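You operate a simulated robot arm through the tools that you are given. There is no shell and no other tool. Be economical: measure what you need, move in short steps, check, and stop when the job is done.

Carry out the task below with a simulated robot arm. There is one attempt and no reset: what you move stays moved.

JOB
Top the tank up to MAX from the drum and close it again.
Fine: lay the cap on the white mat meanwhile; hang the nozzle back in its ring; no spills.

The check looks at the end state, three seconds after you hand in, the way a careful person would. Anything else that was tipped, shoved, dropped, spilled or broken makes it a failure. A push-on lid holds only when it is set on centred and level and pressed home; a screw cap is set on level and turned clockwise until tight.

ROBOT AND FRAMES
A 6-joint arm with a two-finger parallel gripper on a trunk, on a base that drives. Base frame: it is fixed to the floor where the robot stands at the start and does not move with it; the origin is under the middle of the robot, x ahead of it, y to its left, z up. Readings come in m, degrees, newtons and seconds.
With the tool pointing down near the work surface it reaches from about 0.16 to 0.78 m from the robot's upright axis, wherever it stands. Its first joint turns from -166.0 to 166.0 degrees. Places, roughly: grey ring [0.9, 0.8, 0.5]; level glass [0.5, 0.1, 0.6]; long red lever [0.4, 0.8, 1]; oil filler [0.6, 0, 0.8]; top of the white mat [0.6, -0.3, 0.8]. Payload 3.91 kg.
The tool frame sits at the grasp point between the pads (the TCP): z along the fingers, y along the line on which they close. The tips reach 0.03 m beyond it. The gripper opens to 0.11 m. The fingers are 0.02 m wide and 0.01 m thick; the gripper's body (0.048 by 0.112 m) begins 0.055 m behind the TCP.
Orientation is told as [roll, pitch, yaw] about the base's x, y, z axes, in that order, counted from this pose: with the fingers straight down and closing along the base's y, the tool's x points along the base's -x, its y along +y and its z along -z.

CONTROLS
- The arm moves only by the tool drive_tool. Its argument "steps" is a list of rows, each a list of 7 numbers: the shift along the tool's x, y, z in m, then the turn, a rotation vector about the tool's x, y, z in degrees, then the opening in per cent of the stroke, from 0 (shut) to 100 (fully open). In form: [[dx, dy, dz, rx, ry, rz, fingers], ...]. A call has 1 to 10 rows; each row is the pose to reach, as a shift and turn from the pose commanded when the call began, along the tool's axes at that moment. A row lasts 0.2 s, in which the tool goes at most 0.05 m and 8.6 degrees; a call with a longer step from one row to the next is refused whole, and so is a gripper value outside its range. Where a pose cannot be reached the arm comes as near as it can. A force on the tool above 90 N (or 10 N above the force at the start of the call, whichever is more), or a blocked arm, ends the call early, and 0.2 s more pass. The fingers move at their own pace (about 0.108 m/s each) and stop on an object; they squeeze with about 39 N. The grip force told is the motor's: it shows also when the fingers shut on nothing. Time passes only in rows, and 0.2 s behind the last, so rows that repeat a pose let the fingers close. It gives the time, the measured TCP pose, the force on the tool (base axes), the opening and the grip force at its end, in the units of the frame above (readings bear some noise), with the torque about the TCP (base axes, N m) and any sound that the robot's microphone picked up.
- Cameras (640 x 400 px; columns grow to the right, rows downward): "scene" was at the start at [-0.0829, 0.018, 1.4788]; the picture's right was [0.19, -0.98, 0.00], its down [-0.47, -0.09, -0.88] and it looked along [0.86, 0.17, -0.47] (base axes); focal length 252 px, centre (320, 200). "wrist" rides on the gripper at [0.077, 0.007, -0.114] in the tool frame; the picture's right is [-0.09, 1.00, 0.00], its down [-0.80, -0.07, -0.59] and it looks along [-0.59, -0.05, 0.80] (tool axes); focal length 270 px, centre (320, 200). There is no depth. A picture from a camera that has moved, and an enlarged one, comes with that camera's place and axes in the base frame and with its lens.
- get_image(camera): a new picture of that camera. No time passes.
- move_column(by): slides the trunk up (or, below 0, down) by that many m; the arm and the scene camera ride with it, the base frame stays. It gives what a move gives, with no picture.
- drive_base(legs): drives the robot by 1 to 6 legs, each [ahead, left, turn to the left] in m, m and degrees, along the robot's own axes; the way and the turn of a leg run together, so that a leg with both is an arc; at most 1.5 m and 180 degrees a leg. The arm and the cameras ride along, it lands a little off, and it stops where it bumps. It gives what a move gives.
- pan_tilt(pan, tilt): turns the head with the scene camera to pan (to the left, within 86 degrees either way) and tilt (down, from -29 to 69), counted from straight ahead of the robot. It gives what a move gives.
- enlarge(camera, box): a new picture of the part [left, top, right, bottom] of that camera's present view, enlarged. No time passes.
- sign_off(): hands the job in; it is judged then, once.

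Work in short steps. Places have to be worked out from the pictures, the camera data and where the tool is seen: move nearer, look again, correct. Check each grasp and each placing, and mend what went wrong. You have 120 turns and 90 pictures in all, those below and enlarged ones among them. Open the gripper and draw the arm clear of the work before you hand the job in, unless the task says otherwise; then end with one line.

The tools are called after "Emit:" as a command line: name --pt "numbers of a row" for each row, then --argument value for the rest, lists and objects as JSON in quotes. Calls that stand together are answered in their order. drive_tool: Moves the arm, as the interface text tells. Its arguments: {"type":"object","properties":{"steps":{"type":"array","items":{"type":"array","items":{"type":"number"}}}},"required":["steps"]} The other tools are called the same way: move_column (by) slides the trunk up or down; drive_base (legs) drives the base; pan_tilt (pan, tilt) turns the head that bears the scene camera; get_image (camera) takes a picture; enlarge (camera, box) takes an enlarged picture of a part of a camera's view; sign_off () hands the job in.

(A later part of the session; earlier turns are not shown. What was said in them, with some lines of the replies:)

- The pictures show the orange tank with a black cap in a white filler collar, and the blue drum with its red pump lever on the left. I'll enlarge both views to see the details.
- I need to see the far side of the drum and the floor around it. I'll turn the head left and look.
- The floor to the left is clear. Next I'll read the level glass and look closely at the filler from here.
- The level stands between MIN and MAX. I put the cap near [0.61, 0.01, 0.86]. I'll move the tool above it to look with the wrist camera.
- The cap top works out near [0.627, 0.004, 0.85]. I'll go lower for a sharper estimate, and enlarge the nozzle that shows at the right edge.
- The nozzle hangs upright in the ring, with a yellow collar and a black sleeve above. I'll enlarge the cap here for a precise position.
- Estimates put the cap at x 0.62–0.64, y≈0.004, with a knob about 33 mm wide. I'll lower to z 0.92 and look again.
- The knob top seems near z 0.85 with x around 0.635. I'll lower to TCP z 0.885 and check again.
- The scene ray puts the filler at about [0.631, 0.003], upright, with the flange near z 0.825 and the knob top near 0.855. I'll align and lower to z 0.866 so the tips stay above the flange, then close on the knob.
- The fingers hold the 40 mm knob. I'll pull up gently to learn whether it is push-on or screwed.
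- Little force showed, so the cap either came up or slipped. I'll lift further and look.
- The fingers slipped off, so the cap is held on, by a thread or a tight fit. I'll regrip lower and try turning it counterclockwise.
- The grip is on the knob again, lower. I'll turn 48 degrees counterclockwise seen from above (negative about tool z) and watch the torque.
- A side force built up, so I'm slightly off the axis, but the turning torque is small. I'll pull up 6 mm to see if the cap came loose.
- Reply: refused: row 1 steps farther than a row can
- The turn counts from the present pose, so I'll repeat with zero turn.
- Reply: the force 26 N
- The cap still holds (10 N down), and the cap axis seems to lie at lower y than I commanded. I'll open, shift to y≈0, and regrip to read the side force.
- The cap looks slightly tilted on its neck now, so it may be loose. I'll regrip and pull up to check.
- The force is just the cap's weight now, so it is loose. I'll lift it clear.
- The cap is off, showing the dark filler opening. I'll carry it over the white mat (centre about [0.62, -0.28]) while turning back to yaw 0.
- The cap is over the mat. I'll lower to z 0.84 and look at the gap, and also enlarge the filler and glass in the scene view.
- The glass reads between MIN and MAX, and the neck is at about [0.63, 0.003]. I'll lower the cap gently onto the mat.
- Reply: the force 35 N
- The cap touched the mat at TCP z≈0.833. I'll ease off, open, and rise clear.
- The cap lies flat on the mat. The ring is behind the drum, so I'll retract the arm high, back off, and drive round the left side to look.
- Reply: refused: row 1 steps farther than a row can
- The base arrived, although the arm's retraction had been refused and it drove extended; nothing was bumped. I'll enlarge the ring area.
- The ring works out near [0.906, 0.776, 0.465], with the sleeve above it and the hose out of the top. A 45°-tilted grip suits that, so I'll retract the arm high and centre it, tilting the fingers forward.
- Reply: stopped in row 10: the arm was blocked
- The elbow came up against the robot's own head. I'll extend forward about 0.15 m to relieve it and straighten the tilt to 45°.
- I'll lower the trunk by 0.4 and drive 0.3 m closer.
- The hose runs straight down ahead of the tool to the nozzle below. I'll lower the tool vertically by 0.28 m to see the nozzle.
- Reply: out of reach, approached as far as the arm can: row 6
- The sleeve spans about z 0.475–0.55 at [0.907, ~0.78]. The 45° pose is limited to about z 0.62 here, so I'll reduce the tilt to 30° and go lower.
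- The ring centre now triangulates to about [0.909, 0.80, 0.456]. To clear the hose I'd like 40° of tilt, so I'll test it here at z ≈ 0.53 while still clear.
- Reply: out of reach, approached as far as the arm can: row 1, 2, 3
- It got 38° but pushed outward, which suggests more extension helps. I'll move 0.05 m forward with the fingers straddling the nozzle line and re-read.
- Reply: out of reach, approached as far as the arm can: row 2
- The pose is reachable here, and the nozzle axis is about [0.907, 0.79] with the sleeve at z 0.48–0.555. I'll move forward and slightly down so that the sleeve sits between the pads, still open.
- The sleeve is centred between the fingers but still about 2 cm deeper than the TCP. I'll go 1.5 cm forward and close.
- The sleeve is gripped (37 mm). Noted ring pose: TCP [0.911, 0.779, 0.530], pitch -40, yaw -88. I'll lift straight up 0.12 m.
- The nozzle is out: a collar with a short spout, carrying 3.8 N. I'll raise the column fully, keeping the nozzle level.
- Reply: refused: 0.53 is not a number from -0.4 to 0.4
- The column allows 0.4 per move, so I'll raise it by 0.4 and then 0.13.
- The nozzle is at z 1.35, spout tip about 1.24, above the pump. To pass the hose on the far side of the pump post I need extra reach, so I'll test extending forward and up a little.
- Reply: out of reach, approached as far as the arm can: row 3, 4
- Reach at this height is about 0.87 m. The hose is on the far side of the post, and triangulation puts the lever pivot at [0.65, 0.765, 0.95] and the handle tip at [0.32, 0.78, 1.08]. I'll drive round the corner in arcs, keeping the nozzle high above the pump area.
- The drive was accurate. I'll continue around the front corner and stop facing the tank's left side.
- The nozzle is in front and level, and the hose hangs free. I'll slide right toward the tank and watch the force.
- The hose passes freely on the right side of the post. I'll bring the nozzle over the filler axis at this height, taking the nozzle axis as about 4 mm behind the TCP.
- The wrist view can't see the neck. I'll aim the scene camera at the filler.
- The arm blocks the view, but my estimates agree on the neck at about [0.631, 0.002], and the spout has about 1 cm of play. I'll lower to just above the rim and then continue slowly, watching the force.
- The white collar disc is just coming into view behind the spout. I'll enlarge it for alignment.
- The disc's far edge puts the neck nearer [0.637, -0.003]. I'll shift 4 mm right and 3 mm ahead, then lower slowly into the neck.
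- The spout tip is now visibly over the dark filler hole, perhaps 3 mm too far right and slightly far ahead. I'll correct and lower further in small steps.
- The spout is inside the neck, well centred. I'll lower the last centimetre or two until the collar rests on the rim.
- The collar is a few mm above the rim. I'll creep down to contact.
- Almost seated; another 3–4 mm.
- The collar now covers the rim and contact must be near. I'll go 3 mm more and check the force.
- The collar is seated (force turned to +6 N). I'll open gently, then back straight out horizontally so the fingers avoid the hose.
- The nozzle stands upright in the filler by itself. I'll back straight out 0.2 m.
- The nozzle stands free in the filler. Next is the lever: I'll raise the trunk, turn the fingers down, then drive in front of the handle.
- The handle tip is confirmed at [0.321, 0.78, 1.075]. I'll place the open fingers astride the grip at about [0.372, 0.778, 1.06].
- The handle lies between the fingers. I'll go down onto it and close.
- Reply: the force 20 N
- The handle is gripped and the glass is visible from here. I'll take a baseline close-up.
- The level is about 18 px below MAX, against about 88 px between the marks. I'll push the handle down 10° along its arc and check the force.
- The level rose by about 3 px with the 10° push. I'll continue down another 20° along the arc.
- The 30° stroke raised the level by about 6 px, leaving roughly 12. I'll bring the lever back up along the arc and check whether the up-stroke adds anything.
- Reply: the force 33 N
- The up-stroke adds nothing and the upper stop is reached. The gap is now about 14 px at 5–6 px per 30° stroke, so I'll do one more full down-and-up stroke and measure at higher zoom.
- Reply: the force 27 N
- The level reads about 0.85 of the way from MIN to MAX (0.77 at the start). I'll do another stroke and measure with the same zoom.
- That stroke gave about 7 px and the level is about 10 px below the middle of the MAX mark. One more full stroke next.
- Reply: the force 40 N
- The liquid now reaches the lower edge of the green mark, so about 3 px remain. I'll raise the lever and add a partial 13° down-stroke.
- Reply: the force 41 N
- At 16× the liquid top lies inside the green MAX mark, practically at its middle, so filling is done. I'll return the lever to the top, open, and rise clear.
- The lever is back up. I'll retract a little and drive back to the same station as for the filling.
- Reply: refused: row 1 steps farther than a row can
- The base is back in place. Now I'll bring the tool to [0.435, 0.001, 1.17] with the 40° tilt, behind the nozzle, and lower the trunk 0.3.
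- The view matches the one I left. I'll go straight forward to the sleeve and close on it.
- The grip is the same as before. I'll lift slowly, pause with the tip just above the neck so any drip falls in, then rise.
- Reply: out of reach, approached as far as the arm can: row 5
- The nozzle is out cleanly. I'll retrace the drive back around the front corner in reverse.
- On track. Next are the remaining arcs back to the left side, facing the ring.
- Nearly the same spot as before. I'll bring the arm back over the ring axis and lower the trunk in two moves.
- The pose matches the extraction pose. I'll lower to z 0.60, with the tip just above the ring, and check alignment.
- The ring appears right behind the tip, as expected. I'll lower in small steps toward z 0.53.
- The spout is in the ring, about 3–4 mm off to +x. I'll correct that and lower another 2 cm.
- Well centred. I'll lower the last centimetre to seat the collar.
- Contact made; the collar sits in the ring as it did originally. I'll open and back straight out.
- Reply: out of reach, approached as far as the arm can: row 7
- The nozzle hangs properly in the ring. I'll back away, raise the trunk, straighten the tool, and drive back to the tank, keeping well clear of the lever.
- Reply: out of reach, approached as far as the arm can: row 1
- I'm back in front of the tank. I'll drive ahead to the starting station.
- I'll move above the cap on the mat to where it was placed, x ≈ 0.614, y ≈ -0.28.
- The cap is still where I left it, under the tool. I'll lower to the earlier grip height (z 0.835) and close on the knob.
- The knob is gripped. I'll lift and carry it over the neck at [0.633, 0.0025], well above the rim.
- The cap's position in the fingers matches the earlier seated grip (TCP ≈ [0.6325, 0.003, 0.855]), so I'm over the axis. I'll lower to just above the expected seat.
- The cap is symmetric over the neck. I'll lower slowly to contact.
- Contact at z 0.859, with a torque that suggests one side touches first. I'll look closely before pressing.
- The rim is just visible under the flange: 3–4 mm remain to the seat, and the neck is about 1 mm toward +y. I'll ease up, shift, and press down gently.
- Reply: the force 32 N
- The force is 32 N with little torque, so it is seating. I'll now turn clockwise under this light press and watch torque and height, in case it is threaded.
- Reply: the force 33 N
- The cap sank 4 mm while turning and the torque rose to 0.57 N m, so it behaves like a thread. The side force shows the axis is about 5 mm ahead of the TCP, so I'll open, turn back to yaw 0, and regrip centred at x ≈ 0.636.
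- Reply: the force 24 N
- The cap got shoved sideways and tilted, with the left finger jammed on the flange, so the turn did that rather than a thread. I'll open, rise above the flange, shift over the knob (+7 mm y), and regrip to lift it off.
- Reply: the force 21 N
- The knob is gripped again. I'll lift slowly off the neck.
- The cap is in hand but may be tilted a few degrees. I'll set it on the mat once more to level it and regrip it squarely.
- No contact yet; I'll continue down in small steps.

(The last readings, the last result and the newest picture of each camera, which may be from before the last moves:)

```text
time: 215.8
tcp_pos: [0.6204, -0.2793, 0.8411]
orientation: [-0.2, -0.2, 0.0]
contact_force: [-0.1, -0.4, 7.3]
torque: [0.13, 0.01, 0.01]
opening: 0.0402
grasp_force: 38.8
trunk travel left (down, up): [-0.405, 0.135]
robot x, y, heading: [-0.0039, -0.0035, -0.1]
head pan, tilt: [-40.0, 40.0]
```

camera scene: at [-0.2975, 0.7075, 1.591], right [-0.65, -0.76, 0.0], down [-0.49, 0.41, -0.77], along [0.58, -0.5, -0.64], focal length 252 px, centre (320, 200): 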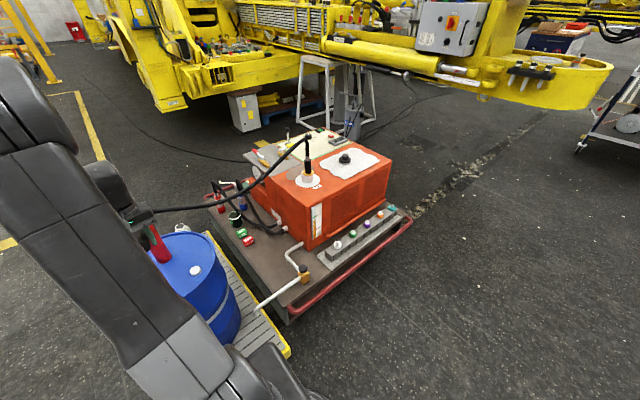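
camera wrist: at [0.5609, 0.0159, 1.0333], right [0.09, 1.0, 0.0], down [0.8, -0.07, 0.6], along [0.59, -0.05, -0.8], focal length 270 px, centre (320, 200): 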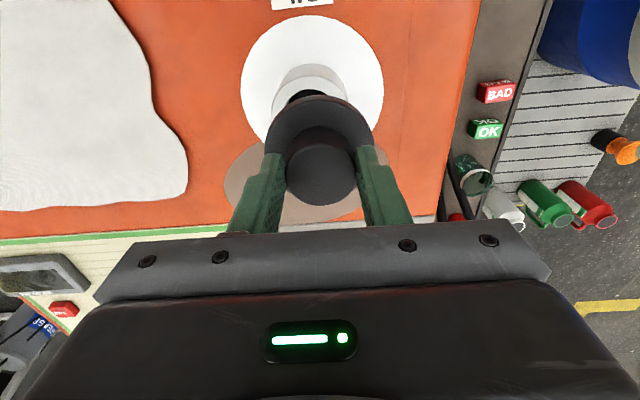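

The cap rests on the mat. I'll open, rise 2 cm, and turn the gripper 86° so that closing along x centres the cap in x as well (y is already centred).

Emit:
drive_tool --pt "0 0 -0.002 0 0 0 70" --pt "0 0 -0.01 0 0 0 90" --pt "0 0 -0.03 0 0 0 90" --pt "0 0 -0.03 0 0 -8.5 90" --pt "0 0 -0.03 0 0 -17 90" --pt "0 0 -0.03 0 0 -25.5 90" --pt "0 0 -0.03 0 0 -34 90" --pt "0 0 -0.03 0 0 -42.5 90" --pt "0 0 -0.03 0 0 -51 90" --pt "0 0 -0.03 0 0 -59.5 90"

Emit:
drive_tool --pt "0 0 0 0 0 -8.5 90" --pt "0 0 0 0 0 -17 90" --pt "0 0 0 0 0 -25.5 90" --pt "0 0 0 0 0 -30.5 90" --pt "0 0 0.015 0 0 -30.5 90" --pt "0 0 0.033 0 0 -30.5 90" --pt "0 0 0.033 0 0 -30.5 30" --pt "0 0 0.033 0 0 -30.5 0" --pt "0 0 0.033 0 0 -30.5 0" --pt "0 0 0.033 0 0 -30.5 0"

```text
time: 218.0
tcp_pos: [0.6193, -0.2799, 0.8697]
orientation: [-0.1, -0.1, 59.7]
contact_force: [-0.5, 0.5, 0.3]
torque: [-0.02, 0.04, 0.02]
opening: 0.0991
grasp_force: 0.0
trunk travel left (down, up): [-0.405, 0.135]
robot x, y, heading: [-0.0073, -0.0021, 0.1]
head pan, tilt: [-40.0, 40.0]
```

```text
time: 220.2
tcp_pos: [0.6198, -0.2782, 0.8372]
orientation: [-0.1, 0.1, 90.2]
contact_force: [-0.2, 0.6, 1.4]
torque: [0.0, 0.08, -0.01]
opening: 0.0404
grasp_force: 39.2
trunk travel left (down, up): [-0.405, 0.135]
robot x, y, heading: [-0.0091, -0.0027, -0.1]
head pan, tilt: [-40.0, 40.0]
```

The cap is now centred in both directions. I'll lift and carry it over the neck axis at [0.6355, 0.0034], stopping about 2 cm above the seat.

Emit:
drive_tool --pt "0 0 -0.04 0 0 0 0" --pt "0 0 -0.075 0 0 0 0" --pt "-0.045 -0.003 -0.08 0 0 0 0" --pt "-0.09 -0.006 -0.08 0 0 0 0" --pt "-0.135 -0.009 -0.08 0 0 0 0" --pt "-0.18 -0.012 -0.08 0 0 0 0" --pt "-0.225 -0.0157 -0.08 0 0 0 0" --pt "-0.262 -0.0157 -0.08 0 0 0 0" --pt "-0.2824 -0.0157 -0.08 0 0 0 0" --pt "-0.2824 -0.0157 -0.045 0 0 0 0"

Emit:
enlarge --camera "wrist" --box '[220, 40, 420, 220]'

```text
time: 222.4
tcp_pos: [0.6361, 0.0045, 0.8829]
orientation: [-0.1, 0.1, 90.0]
contact_force: [0.7, -0.2, -2.2]
torque: [0.02, -0.01, 0.01]
opening: 0.0404
grasp_force: 39.0
trunk travel left (down, up): [-0.405, 0.135]
robot x, y, heading: [-0.0066, -0.0004, -0.2]
head pan, tilt: [-40.0, 40.0]
```

```text
2.22 times, centred on (320, 130) of wrist
camera zoom: at [0.6292, -0.0728, 0.9957], right [-1.0, 0.09, 0.0], down [0.07, 0.8, 0.59], along [0.05, 0.59, -0.81], focal length 601 px, centre (320, 356)
```

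zoom: 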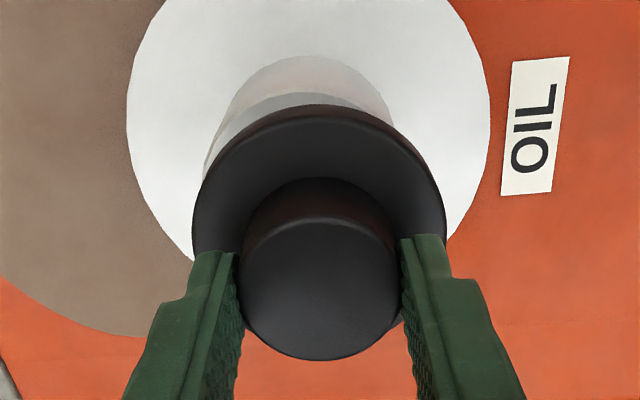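

From this side the neck centre shows about 2 mm further in +x than the cap. I'll shift 2 mm and lower to near contact.

Emit:
drive_tool --pt "0 -0.002 0.008 0 0 0 0" --pt "0 -0.002 0.015 0 0 0 0" --pt "0 -0.002 0.018 0 0 0 0"

Emit:
drive_tool --pt "0 0 0.0015 0 0 0 0" --pt "0 0 0.003 0 0 0 0"

```text
time: 223.2
tcp_pos: [0.6382, 0.0034, 0.8633]
orientation: [-0.2, 0.1, 89.9]
contact_force: [0.3, 0.3, -1.9]
torque: [0.0, -0.02, -0.02]
opening: 0.0405
grasp_force: 38.2
trunk travel left (down, up): [-0.405, 0.135]
robot x, y, heading: [-0.007, -0.0024, 0.1]
head pan, tilt: [-40.0, 40.0]
```

```text
time: 223.8
tcp_pos: [0.6375, 0.0029, 0.8609]
orientation: [-0.1, 0.2, 90.0]
contact_force: [0.6, 0.5, 5.7]
torque: [-0.05, 0.23, 0.02]
opening: 0.0403
grasp_force: 38.9
trunk travel left (down, up): [-0.405, 0.135]
robot x, y, heading: [-0.0078, 0.0006, -0.2]
head pan, tilt: [-40.0, 40.0]
```

The first contact is on the robot-side edge. By the earlier pattern I should shift toward that side, so I'll ease up, move 1.2 mm toward -x, and press again lightly.

Emit:
drive_tool --pt "0 0 -0.003 0 0 0 0" --pt "0 0.0012 -0.003 0 0 0 0" --pt "0 0.0012 0.0 0 0 0 0" --pt "0 0.0012 0.001 0 0 0 0"

```text
time: 224.8
tcp_pos: [0.6366, 0.0039, 0.86]
orientation: [-0.3, 0.1, 90.0]
contact_force: [-1.5, 0.5, 14.4]
torque: [-0.06, 0.53, 0.01]
opening: 0.0406
grasp_force: 39.1
trunk travel left (down, up): [-0.405, 0.135]
robot x, y, heading: [-0.0058, -0.0044, 0.1]
head pan, tilt: [-40.0, 40.0]
```

Still touching on the same side, with y well centred. I'll ease up and shift another 2 mm toward -x.

Emit:
drive_tool --pt "0 0 -0.003 0 0 0 0" --pt "0 0.002 -0.003 0 0 0 0" --pt "0 0.002 0.0 0 0 0 0" --pt "0 0.002 0.001 0 0 0 0"

```text
time: 225.8
tcp_pos: [0.6357, 0.0034, 0.8607]
orientation: [-0.6, 0.1, 90.0]
contact_force: [10.0, 1.0, 25.0]
torque: [-0.1, -0.07, -0.05]
opening: 0.0403
grasp_force: 39.2
trunk travel left (down, up): [-0.405, 0.135]
robot x, y, heading: [-0.0091, -0.0036, 0.1]
head pan, tilt: [-40.0, 40.0]
```

The torque is now balanced with 25 N and a slight +x side force, so it's nearly centred and the fit is tight. I'll shift 0.8 mm back in +x and press progressively harder.

Emit:
drive_tool --pt "0 0 -0.002 0 0 0 0" --pt "0 -0.0008 -0.002 0 0 0 0" --pt "0 -0.0008 0.001 0 0 0 0" --pt "0 -0.0008 0.003 0 0 0 0" --pt "0 -0.0008 0.005 0 0 0 0"

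```text
time: 227.0
tcp_pos: [0.6358, 0.0029, 0.8542]
orientation: [-0.4, 0.1, 90.0]
contact_force: [13.2, 0.4, 35.0]
torque: [-0.09, -0.14, 0.04]
opening: 0.0404
grasp_force: 39.7
trunk travel left (down, up): [-0.405, 0.135]
robot x, y, heading: [-0.0084, -0.0042, 0.0]
head pan, tilt: [-40.0, 40.0]
```

It is sliding down: 6 mm deeper at 35 N. I'll relieve the side force (+1 mm x) and keep pressing.

Emit:
drive_tool --pt "0 -0.001 0.001 0 0 0 0" --pt "0 -0.0012 0.003 0 0 0 0" --pt "0 -0.0012 0.005 0 0 0 0" --pt "0 -0.0012 0.007 0 0 0 0"

```text
time: 228.0
tcp_pos: [0.6339, 0.0032, 0.8522]
orientation: [-0.6, 0.1, 90.1]
contact_force: [5.3, -1.1, 54.6]
torque: [-0.05, 1.07, -0.03]
opening: 0.0411
grasp_force: 39.2
trunk travel left (down, up): [-0.405, 0.135]
robot x, y, heading: [-0.0059, 0.0002, -0.1]
head pan, tilt: [-40.0, 40.0]
```

It's at z 0.852 with 55 N. I'll release, rise, and look at how it sits.

Emit:
drive_tool --pt "0 0 -0.005 0 0 0 20" --pt "0 0 -0.006 0 0 0 70" --pt "0 0 -0.006 0 0 0 100" --pt "0 0 -0.03 0 0 0 100" --pt "0 0 -0.06 0 0 0 100"

Emit:
enlarge --camera "wrist" --box '[220, 30, 420, 190]'

```text
time: 229.2
tcp_pos: [0.6365, 0.0035, 0.9052]
orientation: [0.0, 0.1, 90.0]
contact_force: [0.4, 0.1, 0.5]
torque: [-0.03, 0.01, 0.01]
opening: 0.1101
grasp_force: 0.0
trunk travel left (down, up): [-0.405, 0.135]
robot x, y, heading: [-0.0089, -0.0058, -0.0]
head pan, tilt: [-40.0, 40.0]
```

```text
2.50 times, centred on (320, 110) of wrist
camera zoom: at [0.6301, -0.0736, 1.02], right [-1.0, 0.09, 0.0], down [0.07, 0.8, 0.59], along [0.05, 0.59, -0.8], focal length 676 px, centre (320, 425)
```

zoom: 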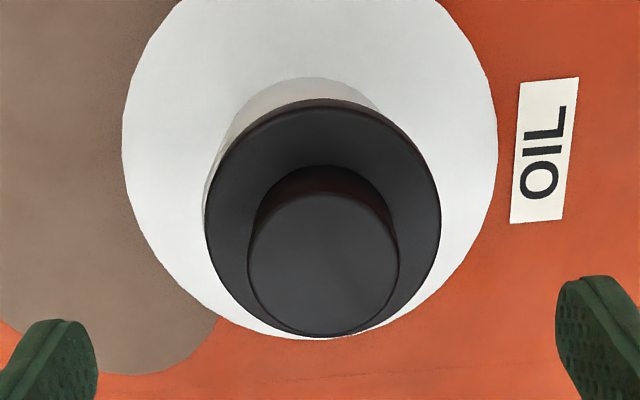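

The disc and neck centre sit about 4 mm further +x than the cap (neck x ≈ 0.640), and the neck peeks out on that side. I'll regrip, lift the cap just off, and move it to x = 0.640.

Emit:
drive_tool --pt "0 0.0008 0.03 0 0 0 100" --pt "0 0.0008 0.05 0 0 0 80" --pt "0 0.0008 0.05 0 0 0 30" --pt "0 0.0008 0.05 0 0 0 0" --pt "0 0.0008 0.05 0 0 0 0" --pt "0 0.0008 0.04 0 0 0 0" --pt "0 0.0008 0.025 0 0 0 0" --pt "0 -0.0035 0.025 0 0 0 0" --pt "0 -0.0035 0.025 0 0 0 0"

```text
time: 231.2
tcp_pos: [0.6408, 0.004, 0.8808]
orientation: [-0.1, 0.1, 90.0]
contact_force: [0.6, 0.6, -1.0]
torque: [-0.01, 0.0, 0.03]
opening: 0.0402
grasp_force: 39.3
trunk travel left (down, up): [-0.405, 0.135]
robot x, y, heading: [-0.0098, -0.003, 0.0]
head pan, tilt: [-40.0, 40.0]
```

The cap is in hand at x 0.6405. I'll lower and creep to contact, watching the torque.

Emit:
drive_tool --pt "0 0 0.008 0 0 0 0" --pt "0 0 0.014 0 0 0 0" --pt "0 0 0.018 0 0 0 0"

```text
time: 232.0
tcp_pos: [0.6408, 0.0046, 0.8628]
orientation: [-0.1, 0.1, 90.0]
contact_force: [0.1, 0.3, -1.5]
torque: [0.02, 0.0, -0.01]
opening: 0.0406
grasp_force: 38.9
trunk travel left (down, up): [-0.405, 0.135]
robot x, y, heading: [-0.0056, -0.0043, -0.1]
head pan, tilt: [-40.0, 40.0]
```

Emit:
drive_tool --pt "0 0 0.003 0 0 0 0" --pt "0 0 0.006 0 0 0 0"

```text
time: 232.6
tcp_pos: [0.6398, 0.0033, 0.8558]
orientation: [-0.1, 0.1, 90.0]
contact_force: [0.0, 0.7, -2.5]
torque: [0.01, 0.01, 0.02]
opening: 0.0404
grasp_force: 38.9
trunk travel left (down, up): [-0.405, 0.135]
robot x, y, heading: [-0.0112, 0.0009, -0.4]
head pan, tilt: [-40.0, 40.0]
```

It has passed the earlier contact height freely, so the plug is entering the neck. I'll continue down.

Emit:
drive_tool --pt "0 0 0.003 0 0 0 0" --pt "0 0 0.006 0 0 0 0"

Emit:
drive_tool --pt "0 0 0.002 0 0 0 0" --pt "0 0 0.004 0 0 0 0"

```text
time: 233.2
tcp_pos: [0.6401, 0.0035, 0.8554]
orientation: [-0.5, 0.1, 90.0]
contact_force: [0.2, -0.4, 31.8]
torque: [-0.05, 0.4, -0.1]
opening: 0.0407
grasp_force: 38.0
trunk travel left (down, up): [-0.405, 0.135]
robot x, y, heading: [-0.0046, -0.0024, -0.0]
head pan, tilt: [-40.0, 40.0]
```

```text
time: 233.8
tcp_pos: [0.64, 0.0038, 0.8524]
orientation: [-0.6, 0.1, 89.9]
contact_force: [9.2, 2.0, 49.6]
torque: [0.1, 0.71, 0.02]
opening: 0.0408
grasp_force: 39.2
trunk travel left (down, up): [-0.405, 0.135]
robot x, y, heading: [-0.0052, -0.0026, -0.0]
head pan, tilt: [-40.0, 40.0]
```

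It seats at z ≈ 0.855 with 50 N. Now, with a centred grip, I'll ease the press slightly and turn clockwise to tighten in case of a thread, watching the torque.

Emit:
drive_tool --pt "0 0 -0.002 0 0 0 0" --pt "0 0 -0.002 0 0 8 0" --pt "0 0 -0.002 0 0 16 0" --pt "0 0 -0.002 0 0 24 0" --pt "0 0 -0.002 0 0 32 0" --pt "0 0 -0.002 0 0 40 0" --pt "0 0 -0.002 0 0 48 0"

```text
time: 235.4
tcp_pos: [0.6386, 0.0036, 0.8519]
orientation: [-0.2, -0.2, 41.8]
contact_force: [0.5, -12.2, 40.6]
torque: [-0.58, 0.99, 0.53]
opening: 0.0407
grasp_force: 39.1
trunk travel left (down, up): [-0.405, 0.135]
robot x, y, heading: [-0.0067, -0.0027, -0.1]
head pan, tilt: [-40.0, 40.0]
```

Torque is 0.53 N m under 40 N press. I'll keep turning clockwise another 48° with less press to see whether it rises.

Emit:
drive_tool --pt "0 0 -0.002 0 0 6 0" --pt "0 0 -0.003 0 0 14 0" --pt "0 0 -0.003 0 0 22 0" --pt "0 0 -0.003 0 0 30 0" --pt "0 0 -0.003 0 0 38 0" --pt "0 0 -0.003 0 0 46 0" --pt "0 0 -0.003 0 0 54 0"

```text
time: 237.0
tcp_pos: [0.6393, 0.0037, 0.8509]
orientation: [-0.2, 0.0, -12.0]
contact_force: [-1.4, 2.1, 5.3]
torque: [0.19, -0.07, 0.08]
opening: 0.0405
grasp_force: 39.0
trunk travel left (down, up): [-0.405, 0.135]
robot x, y, heading: [-0.0098, 0.0014, 0.3]
head pan, tilt: [-40.0, 40.0]
```

It turns freely under a light press. I'll do a gentle 2 mm pull to see whether anything holds it yet.

Emit:
drive_tool --pt "0 0 -0.0015 0 0 0 0" --pt "0 0 -0.003 0 0 0 0"

```text
time: 237.6
tcp_pos: [0.6402, 0.0024, 0.8561]
orientation: [-0.1, -0.1, -12.0]
contact_force: [0.1, 1.3, -1.7]
torque: [-0.01, 0.01, 0.0]
opening: 0.0406
grasp_force: 38.9
trunk travel left (down, up): [-0.405, 0.135]
robot x, y, heading: [-0.0112, -0.0036, 0.0]
head pan, tilt: [-40.0, 40.0]
```

It lifted freely with only its weight, just as in the very first pull, so it's a push-on cap that needs pressing home. I'll seat it, press, release, rise, and close the fingers to press on the knob's top.

Emit:
drive_tool --pt "0 0 0.003 0 0 0 0" --pt "0 0 0.007 0 0 0 0" --pt "0 0 0.009 0 0 0 0" --pt "0 0 0.004 0 0 0 50" --pt "0 0 0.003 0 0 0 100" --pt "0 0 -0.03 0 0 0 100" --pt "0 0 -0.06 0 0 0 100" --pt "0 0 -0.06 0 0 0 40" --pt "0 0 -0.06 0 0 0 0" --pt "0 0 -0.06 0 0 0 0"

Emit:
drive_tool --pt "0 0 0.008 0 0 0 0" --pt "0 0 0.014 0 0 0 0" --pt "0 0 0.02 0 0 0 0" --pt "0 0 0.024 0 0 0 0"

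```text
time: 239.8
tcp_pos: [0.6393, 0.0042, 0.9153]
orientation: [0.0, -0.1, -12.1]
contact_force: [-0.1, 0.2, -0.6]
torque: [0.0, 0.0, -0.03]
opening: 0.0004
grasp_force: 37.7
trunk travel left (down, up): [-0.405, 0.135]
robot x, y, heading: [-0.0102, 0.0017, -0.0]
head pan, tilt: [-40.0, 40.0]
```

```text
time: 240.8
tcp_pos: [0.6402, 0.0033, 0.8902]
orientation: [-0.1, -0.2, -12.0]
contact_force: [-0.1, 0.5, 0.3]
torque: [0.0, 0.01, -0.01]
opening: 0.0002
grasp_force: 37.2
trunk travel left (down, up): [-0.405, 0.135]
robot x, y, heading: [-0.0054, -0.005, -0.2]
head pan, tilt: [-40.0, 40.0]
```

No contact yet at tip height 0.860. I'll press on downward; the call stops by itself at 90 N.

Emit:
drive_tool --pt "0 0 0.004 0 0 0 0" --pt "0 0 0.008 0 0 0 0" --pt "0 0 0.012 0 0 0 0" --pt "0 0 0.015 0 0 0 0" --pt "0 0 0.018 0 0 0 0" --pt "0 0 0.021 0 0 0 0" --pt "0 0 0.024 0 0 0 0"

```text
time: 242.4
tcp_pos: [0.6394, 0.0042, 0.8775]
orientation: [0.1, -1.2, -11.9]
contact_force: [3.1, 0.6, 74.7]
torque: [0.12, 0.47, -0.09]
opening: 0.0
grasp_force: 38.0
trunk travel left (down, up): [-0.405, 0.135]
robot x, y, heading: [-0.0149, -0.0058, 0.2]
head pan, tilt: [-40.0, 40.0]
```

It's pressed with 75 N, and the cap top is at z ≈ 0.8475. I'll push up to the limit, then ease off.

Emit:
drive_tool --pt "0 0 0.003 0 0 0 0" --pt "0 0 0.006 0 0 0 0" --pt "0 0 0.009 0 0 0 0"

```text
time: 242.9
tcp_pos: [0.643, 0.0037, 0.8778]
orientation: [0.3, -1.7, -11.8]
contact_force: [-2.0, 0.4, 37.9]
torque: [0.07, 0.42, 0.09]
opening: 0.0
grasp_force: 37.7
trunk travel left (down, up): [-0.405, 0.135]
robot x, y, heading: [-0.0053, -0.0049, -0.2]
head pan, tilt: [-40.0, 40.0]
stopped in row 2: the force on the tool passed its limit (the readings are from after the stop); the commanded pose is now the measured one
```

It was pressed past 90 N. I'll open, straighten the tool, regrip the knob, and do a gentle pull to verify it holds.

Emit:
drive_tool --pt "0.003 0 -0.03 0.3 1.7 0 60" --pt "0.003 0 -0.03 0.3 1.7 0 80" --pt "0.003 0 0.0 0.3 1.7 0 80" --pt "0.003 0 0.024 0.3 1.7 0 80" --pt "0.003 0 0.024 0.3 1.7 0 20" --pt "0.003 0 0.024 0.3 1.7 0 0" --pt "0.003 0 0.024 0.3 1.7 0 0" --pt "0.003 0 0.0225 0.3 1.7 0 0" --pt "0.003 0 0.021 0.3 1.7 0 0"

```text
time: 244.9
tcp_pos: [0.6421, 0.0057, 0.8514]
orientation: [-0.2, 0.7, -11.9]
contact_force: [0.0, -0.1, -0.5]
torque: [0.01, -0.02, 0.0]
opening: 0.0684
grasp_force: 39.2
trunk travel left (down, up): [-0.405, 0.135]
robot x, y, heading: [-0.0076, -0.002, -0.1]
head pan, tilt: [-40.0, 40.0]
```

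The fingers now hold the wider flange (68 mm), which is better for turning. I'll press lightly, turn clockwise 64° about the axis, read the torque, and then test with a small pull.

Emit:
drive_tool --pt "0.001 0 0.003 0 0 0 0" --pt "0.001 0 0.005 0 0 0 0" --pt "0.001 0 0.005 0 0 8 0" --pt "0.001 0 0.005 0 0 16 0" --pt "0.001 0 0.005 0 0 24 0" --pt "0.001 0 0.005 0 0 32 0" --pt "0.001 0 0.005 0 0 40 0" --pt "0.001 0 0.005 0 0 48 0" --pt "0.001 0 0.005 0 0 56 0" --pt "0.001 0 0.005 0 0 64 0"

Emit:
drive_tool --pt "0 0 -0.002 0 0 0 0" --pt "0 0 -0.005 0 0 0 0"

```text
time: 247.1
tcp_pos: [0.6389, 0.0045, 0.8473]
orientation: [-0.5, 0.2, -76.2]
contact_force: [-4.2, 2.9, 15.7]
torque: [0.62, -0.08, 0.21]
opening: 0.0681
grasp_force: 39.3
trunk travel left (down, up): [-0.405, 0.135]
robot x, y, heading: [-0.0098, -0.0053, 0.1]
head pan, tilt: [-40.0, 40.0]
```

```text
time: 247.7
tcp_pos: [0.64, 0.0043, 0.8509]
orientation: [-0.6, 0.2, -76.0]
contact_force: [-0.4, -0.4, -1.3]
torque: [0.0, -0.01, 0.0]
opening: 0.0681
grasp_force: 39.0
trunk travel left (down, up): [-0.405, 0.135]
robot x, y, heading: [-0.0105, -0.0046, 0.2]
head pan, tilt: [-40.0, 40.0]
5 turns are left
```

It still lifts off freely. The very first pull, where my grip slipped while the cap stayed put until it was turned, points to a thread. With the tool levelled and on the axis, I'll ratchet it clockwise twice under a light press and watch the torque.

Emit:
drive_tool --pt "-0.001 0 0.002 -0.6 -0.2 0 0" --pt "-0.001 0 0.006 -0.6 -0.2 0 0" --pt "-0.001 0 0.003 -0.6 -0.2 0 100" --pt "-0.001 0 0.003 -0.6 -0.2 -8.4 100" --pt "-0.001 0 0.003 -0.6 -0.2 -16.8 100" --pt "-0.001 0 0.003 -0.6 -0.2 -25.2 100" --pt "-0.001 0 0.003 -0.6 -0.2 -33.6 100" --pt "-0.001 0 0.003 -0.6 -0.2 -42 100" --pt "-0.001 0 0.003 -0.6 -0.2 -50.4 100" --pt "-0.001 0 0.003 -0.6 -0.2 -58.8 100"

Emit:
drive_tool --pt "0 0 0 0 0 0 0" --pt "0 0 0 0 0 0 0" --pt "0 0 0.003 0 0 0 0" --pt "0 0 0.003 0 0 8.4 0" --pt "0 0 0.003 0 0 16.8 0" --pt "0 0 0.003 0 0 25.2 0" --pt "0 0 0.003 0 0 33.6 0" --pt "0 0 0.003 0 0 42 0" --pt "0 0 0.003 0 0 50.4 0" --pt "0 0 0.003 0 0 58.8 0"

Emit:
drive_tool --pt "0 0 0 0 0 0 100" --pt "0 0 0 0 0 -8.4 100" --pt "0 0 0 0 0 -16.8 100" --pt "0 0 0 0 0 -25.2 100" --pt "0 0 0 0 0 -33.6 100" --pt "0 0 0 0 0 -42 100" --pt "0 0 0 0 0 -50.4 100" --pt "0 0 0 0 0 -58.8 100" --pt "0 0 0 0 0 -58.8 0" --pt "0 0 0 0 0 -58.8 0"

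Emit:
drive_tool --pt "0 0 0.001 0 0 0 0" --pt "0 0 0.001 0 0 8.4 0" --pt "0 0 0.001 0 0 16.8 0" --pt "0 0 0.001 0 0 25.2 0" --pt "0 0 0.001 0 0 33.6 0" --pt "0 0 0.001 0 0 42 0" --pt "0 0 0.001 0 0 50.4 0" --pt "0 0 0.001 0 0 58.8 0"

```text
time: 249.9
tcp_pos: [0.6417, 0.0037, 0.849]
orientation: [0.3, 0.3, -17.1]
contact_force: [0.7, -0.2, 0.3]
torque: [0.01, 0.02, 0.01]
opening: 0.1099
grasp_force: 0.0
trunk travel left (down, up): [-0.405, 0.135]
robot x, y, heading: [-0.0096, -0.006, 0.1]
head pan, tilt: [-40.0, 40.0]
```

```text
time: 252.1
tcp_pos: [0.6403, 0.0041, 0.8476]
orientation: [0.2, 0.4, -76.1]
contact_force: [3.5, 2.0, 23.2]
torque: [-0.14, -0.23, 0.3]
opening: 0.0686
grasp_force: 38.7
trunk travel left (down, up): [-0.405, 0.135]
robot x, y, heading: [-0.0092, -0.0016, 0.1]
head pan, tilt: [-40.0, 40.0]
```

```text
time: 254.3
tcp_pos: [0.6405, 0.0031, 0.8459]
orientation: [0.2, 0.2, -17.1]
contact_force: [0.0, -0.9, -1.0]
torque: [-0.03, 0.02, 0.03]
opening: 0.0695
grasp_force: 38.9
trunk travel left (down, up): [-0.405, 0.135]
robot x, y, heading: [-0.0084, -0.0039, -0.3]
head pan, tilt: [-40.0, 40.0]
```

```text
time: 256.1
tcp_pos: [0.6402, 0.0039, 0.8457]
orientation: [0.0, 0.4, -76.1]
contact_force: [0.5, 3.2, 10.4]
torque: [0.03, -0.38, 0.12]
opening: 0.0692
grasp_force: 39.0
trunk travel left (down, up): [-0.405, 0.135]
robot x, y, heading: [-0.0049, -0.0038, -0.1]
head pan, tilt: [-40.0, 40.0]
4 turns are left
```

The torque only scales with the press (pure friction), so there's no thread: it's a push-on cap, and my test pulls are what popped it off. It's now centred and level in its seat. I'll press with the grip, release, press the knob top to the 90 N limit twice, then withdraw without touching it and look.

Emit:
drive_tool --pt "0 0 0.003 0 0 0 0" --pt "0 0 0.006 0 0 0 0" --pt "0 0 0.008 0 0 0 0" --pt "0 0 0.001 0 0 0 30" --pt "0 0 0.0 0 0 0 100" --pt "0 0 0.0 0 0 0 100" --pt "0 0 -0.03 0 0 0 100" --pt "0 0 -0.06 0 0 0 100" --pt "0 0 -0.06 0 0 0 0" --pt "0 0 -0.06 0 0 0 0"

Emit:
drive_tool --pt "0 0 0 0 0 0 0" --pt "0 0 0.012 0 0 0 0" --pt "0 0 0.022 0 0 0 0" --pt "0 0 0.029 0 0 0 0" --pt "0 0 0.033 0 0 0 0" --pt "0 0 0.037 0 0 0 0" --pt "0 0 0.041 0 0 0 0" --pt "0 0 0.044 0 0 0 0" --pt "0 0 0.047 0 0 0 0" --pt "0 0 0.05 0 0 0 0"

Emit:
drive_tool --pt "0 0 -0.012 0 0 0 0" --pt "0 0 -0.03 0 0 0 0" --pt "0 0 -0.07 0 0 0 0" --pt "0 0 -0.11 0 0 0 0" --pt "0 0 -0.11 0 0 0 100" --pt "0 0 -0.11 0 0 0 100"

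Emit:
enlarge --camera "wrist" --box '[200, 0, 440, 180]'

```text
time: 258.3
tcp_pos: [0.6421, 0.0038, 0.9041]
orientation: [0.0, 0.2, -76.0]
contact_force: [0.0, -0.6, 0.8]
torque: [0.0, 0.01, 0.0]
opening: 0.0
grasp_force: 17.7
trunk travel left (down, up): [-0.405, 0.135]
robot x, y, heading: [-0.0093, -0.0005, 0.0]
head pan, tilt: [-40.0, 40.0]
```

```text
time: 260.0
tcp_pos: [0.6449, 0.0035, 0.8774]
orientation: [1.7, -0.3, -75.7]
contact_force: [-0.8, -0.1, 39.0]
torque: [0.08, 0.14, 0.08]
opening: 0.0004
grasp_force: 37.2
trunk travel left (down, up): [-0.405, 0.135]
robot x, y, heading: [-0.0093, -0.0028, -0.1]
head pan, tilt: [-40.0, 40.0]
stopped in row 8: the force on the tool passed its limit (the readings are from after the stop); the commanded pose is now the measured one
```

```text
time: 261.4
tcp_pos: [0.6428, 0.0029, 0.9813]
orientation: [1.0, 0.0, -75.9]
contact_force: [0.3, 0.1, -0.3]
torque: [0.01, 0.01, -0.02]
opening: 0.11
grasp_force: 0.0
trunk travel left (down, up): [-0.405, 0.135]
robot x, y, heading: [-0.0059, -0.0062, -0.1]
head pan, tilt: [-40.0, 40.0]
```

```text
2.22 times, centred on (320, 90) of wrist
camera zoom: at [0.6299, 0.0781, 1.0956], right [0.99, 0.16, 0.02], down [0.12, -0.8, 0.59], along [0.11, -0.58, -0.8], focal length 601 px, centre (320, 444)
3 turns are left
```

zoom: 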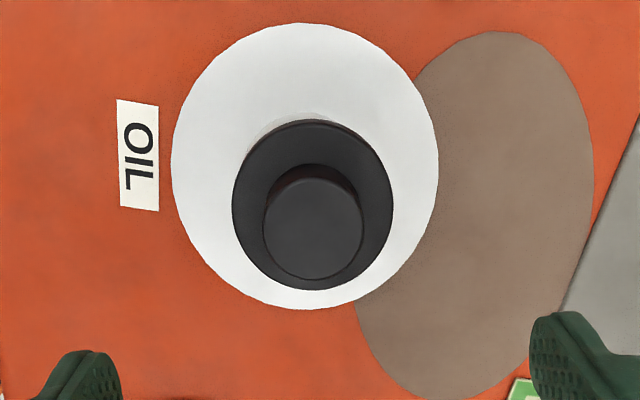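

The cap looks level and seated, but about 3 mm toward +x of the neck. The fingers close nearly along x at this yaw, so I'll grip the flange at x = 0.639 to centre it, press, release, press the top once more to the limit (compensating the drift), and withdraw.

Emit:
drive_tool --pt "0.0013 -0.0036 0.04 1 0 0 100" --pt "0.0013 -0.0036 0.08 1 0 0 100" --pt "0.0013 -0.0036 0.115 1 0 0 100" --pt "0.0013 -0.0036 0.134 1 0 0 100" --pt "0.0013 -0.0036 0.134 1 0 0 0" --pt "0.0013 -0.0036 0.134 1 0 0 0" --pt "0.0013 -0.0036 0.134 1 0 0 0" --pt "0.0013 -0.0036 0.139 1 0 0 0" --pt "0.0013 -0.0036 0.143 1 0 0 0"

Emit:
drive_tool --pt "0 0 -0.007 0 0 0 0" --pt "0 0 -0.007 0 0 0 100" --pt "0 0 -0.007 0 0 0 100" --pt "0 0 -0.035 0 0 0 100" --pt "0 0 -0.068 0 0 0 100" --pt "0 0 -0.068 0 0 0 0" --pt "0 0 -0.068 0 0 0 0" --pt "0 0 -0.068 0 0 0 0"

Emit:
drive_tool --pt "0 -0.0015 0.012 0 0 0 0" --pt "0 -0.0015 0.022 0 0 0 0" --pt "0 -0.0015 0.029 0 0 0 0" --pt "0 -0.0015 0.033 0 0 0 0" --pt "0 -0.002 0.037 0 0 0 0" --pt "0 -0.002 0.041 0 0 0 0" --pt "0 -0.0025 0.044 0 0 0 0" --pt "0 -0.0025 0.047 0 0 0 0" --pt "0 -0.0025 0.05 0 0 0 0"

Emit:
drive_tool --pt "0 0 -0.012 0 0 0 0" --pt "0 0 -0.04 0 0 0 0" --pt "0 0 -0.08 0 0 0 0" --pt "0 0 -0.12 0 0 0 50" --pt "0 0 -0.15 0 0 0 100" --pt "0.01 -0.04 -0.165 0 0 0 100" --pt "0.02 -0.08 -0.18 0 0 0 100" --pt "0.03 -0.12 -0.195 0 0 0 100" --pt "0.04 -0.16 -0.2 0 0 0 100"

```text
time: 263.4
tcp_pos: [0.642, 0.0035, 0.8446]
orientation: [0.6, -0.3, -75.8]
contact_force: [0.0, 1.1, 44.8]
torque: [0.0, 0.02, -0.08]
opening: 0.0698
grasp_force: 38.8
trunk travel left (down, up): [-0.405, 0.135]
robot x, y, heading: [-0.0076, -0.0031, -0.1]
head pan, tilt: [-40.0, 40.0]
```

```text
time: 265.2
tcp_pos: [0.6424, 0.0034, 0.9078]
orientation: [0.0, 0.0, -75.8]
contact_force: [0.2, 0.9, -0.7]
torque: [-0.01, 0.0, 0.01]
opening: 0.0001
grasp_force: 37.9
trunk travel left (down, up): [-0.405, 0.135]
robot x, y, heading: [-0.0039, 0.0005, -0.1]
head pan, tilt: [-40.0, 40.0]
```

```text
time: 266.8
tcp_pos: [0.6448, 0.0029, 0.8776]
orientation: [1.8, -0.4, -75.7]
contact_force: [-1.8, 1.2, 38.6]
torque: [0.13, 0.15, 0.06]
opening: 0.0
grasp_force: 38.0
trunk travel left (down, up): [-0.405, 0.135]
robot x, y, heading: [-0.0062, -0.0007, -0.0]
head pan, tilt: [-40.0, 40.0]
stopped in row 8: the force on the tool passed its limit (the readings are from after the stop); the commanded pose is now the measured one
```

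```text
time: 268.8
tcp_pos: [0.4761, 0.0038, 1.0686]
orientation: [1.2, -0.3, -75.7]
contact_force: [-0.4, 0.5, 0.6]
torque: [0.0, -0.01, 0.01]
opening: 0.11
grasp_force: 0.0
trunk travel left (down, up): [-0.405, 0.135]
robot x, y, heading: [-0.0034, -0.0041, -0.1]
head pan, tilt: [-40.0, 40.0]
2 turns are left
```

During the flange-grip press the force was 45 N, with no side force and no torque. The 90 N press on the knob then left it at the same height as before. The arm is clear with the gripper open, so I'm handing in.

Emit:
sign_off

```text
The job is handed in.
```

The tank is filled to MAX, the nozzle is back in its ring, the lever is up and no spills were seen. The cap lay on the mat meanwhile and is back on, pressed to 90 N, but it lifted off freely in earlier test pulls and I did not pull-test it after the last press.
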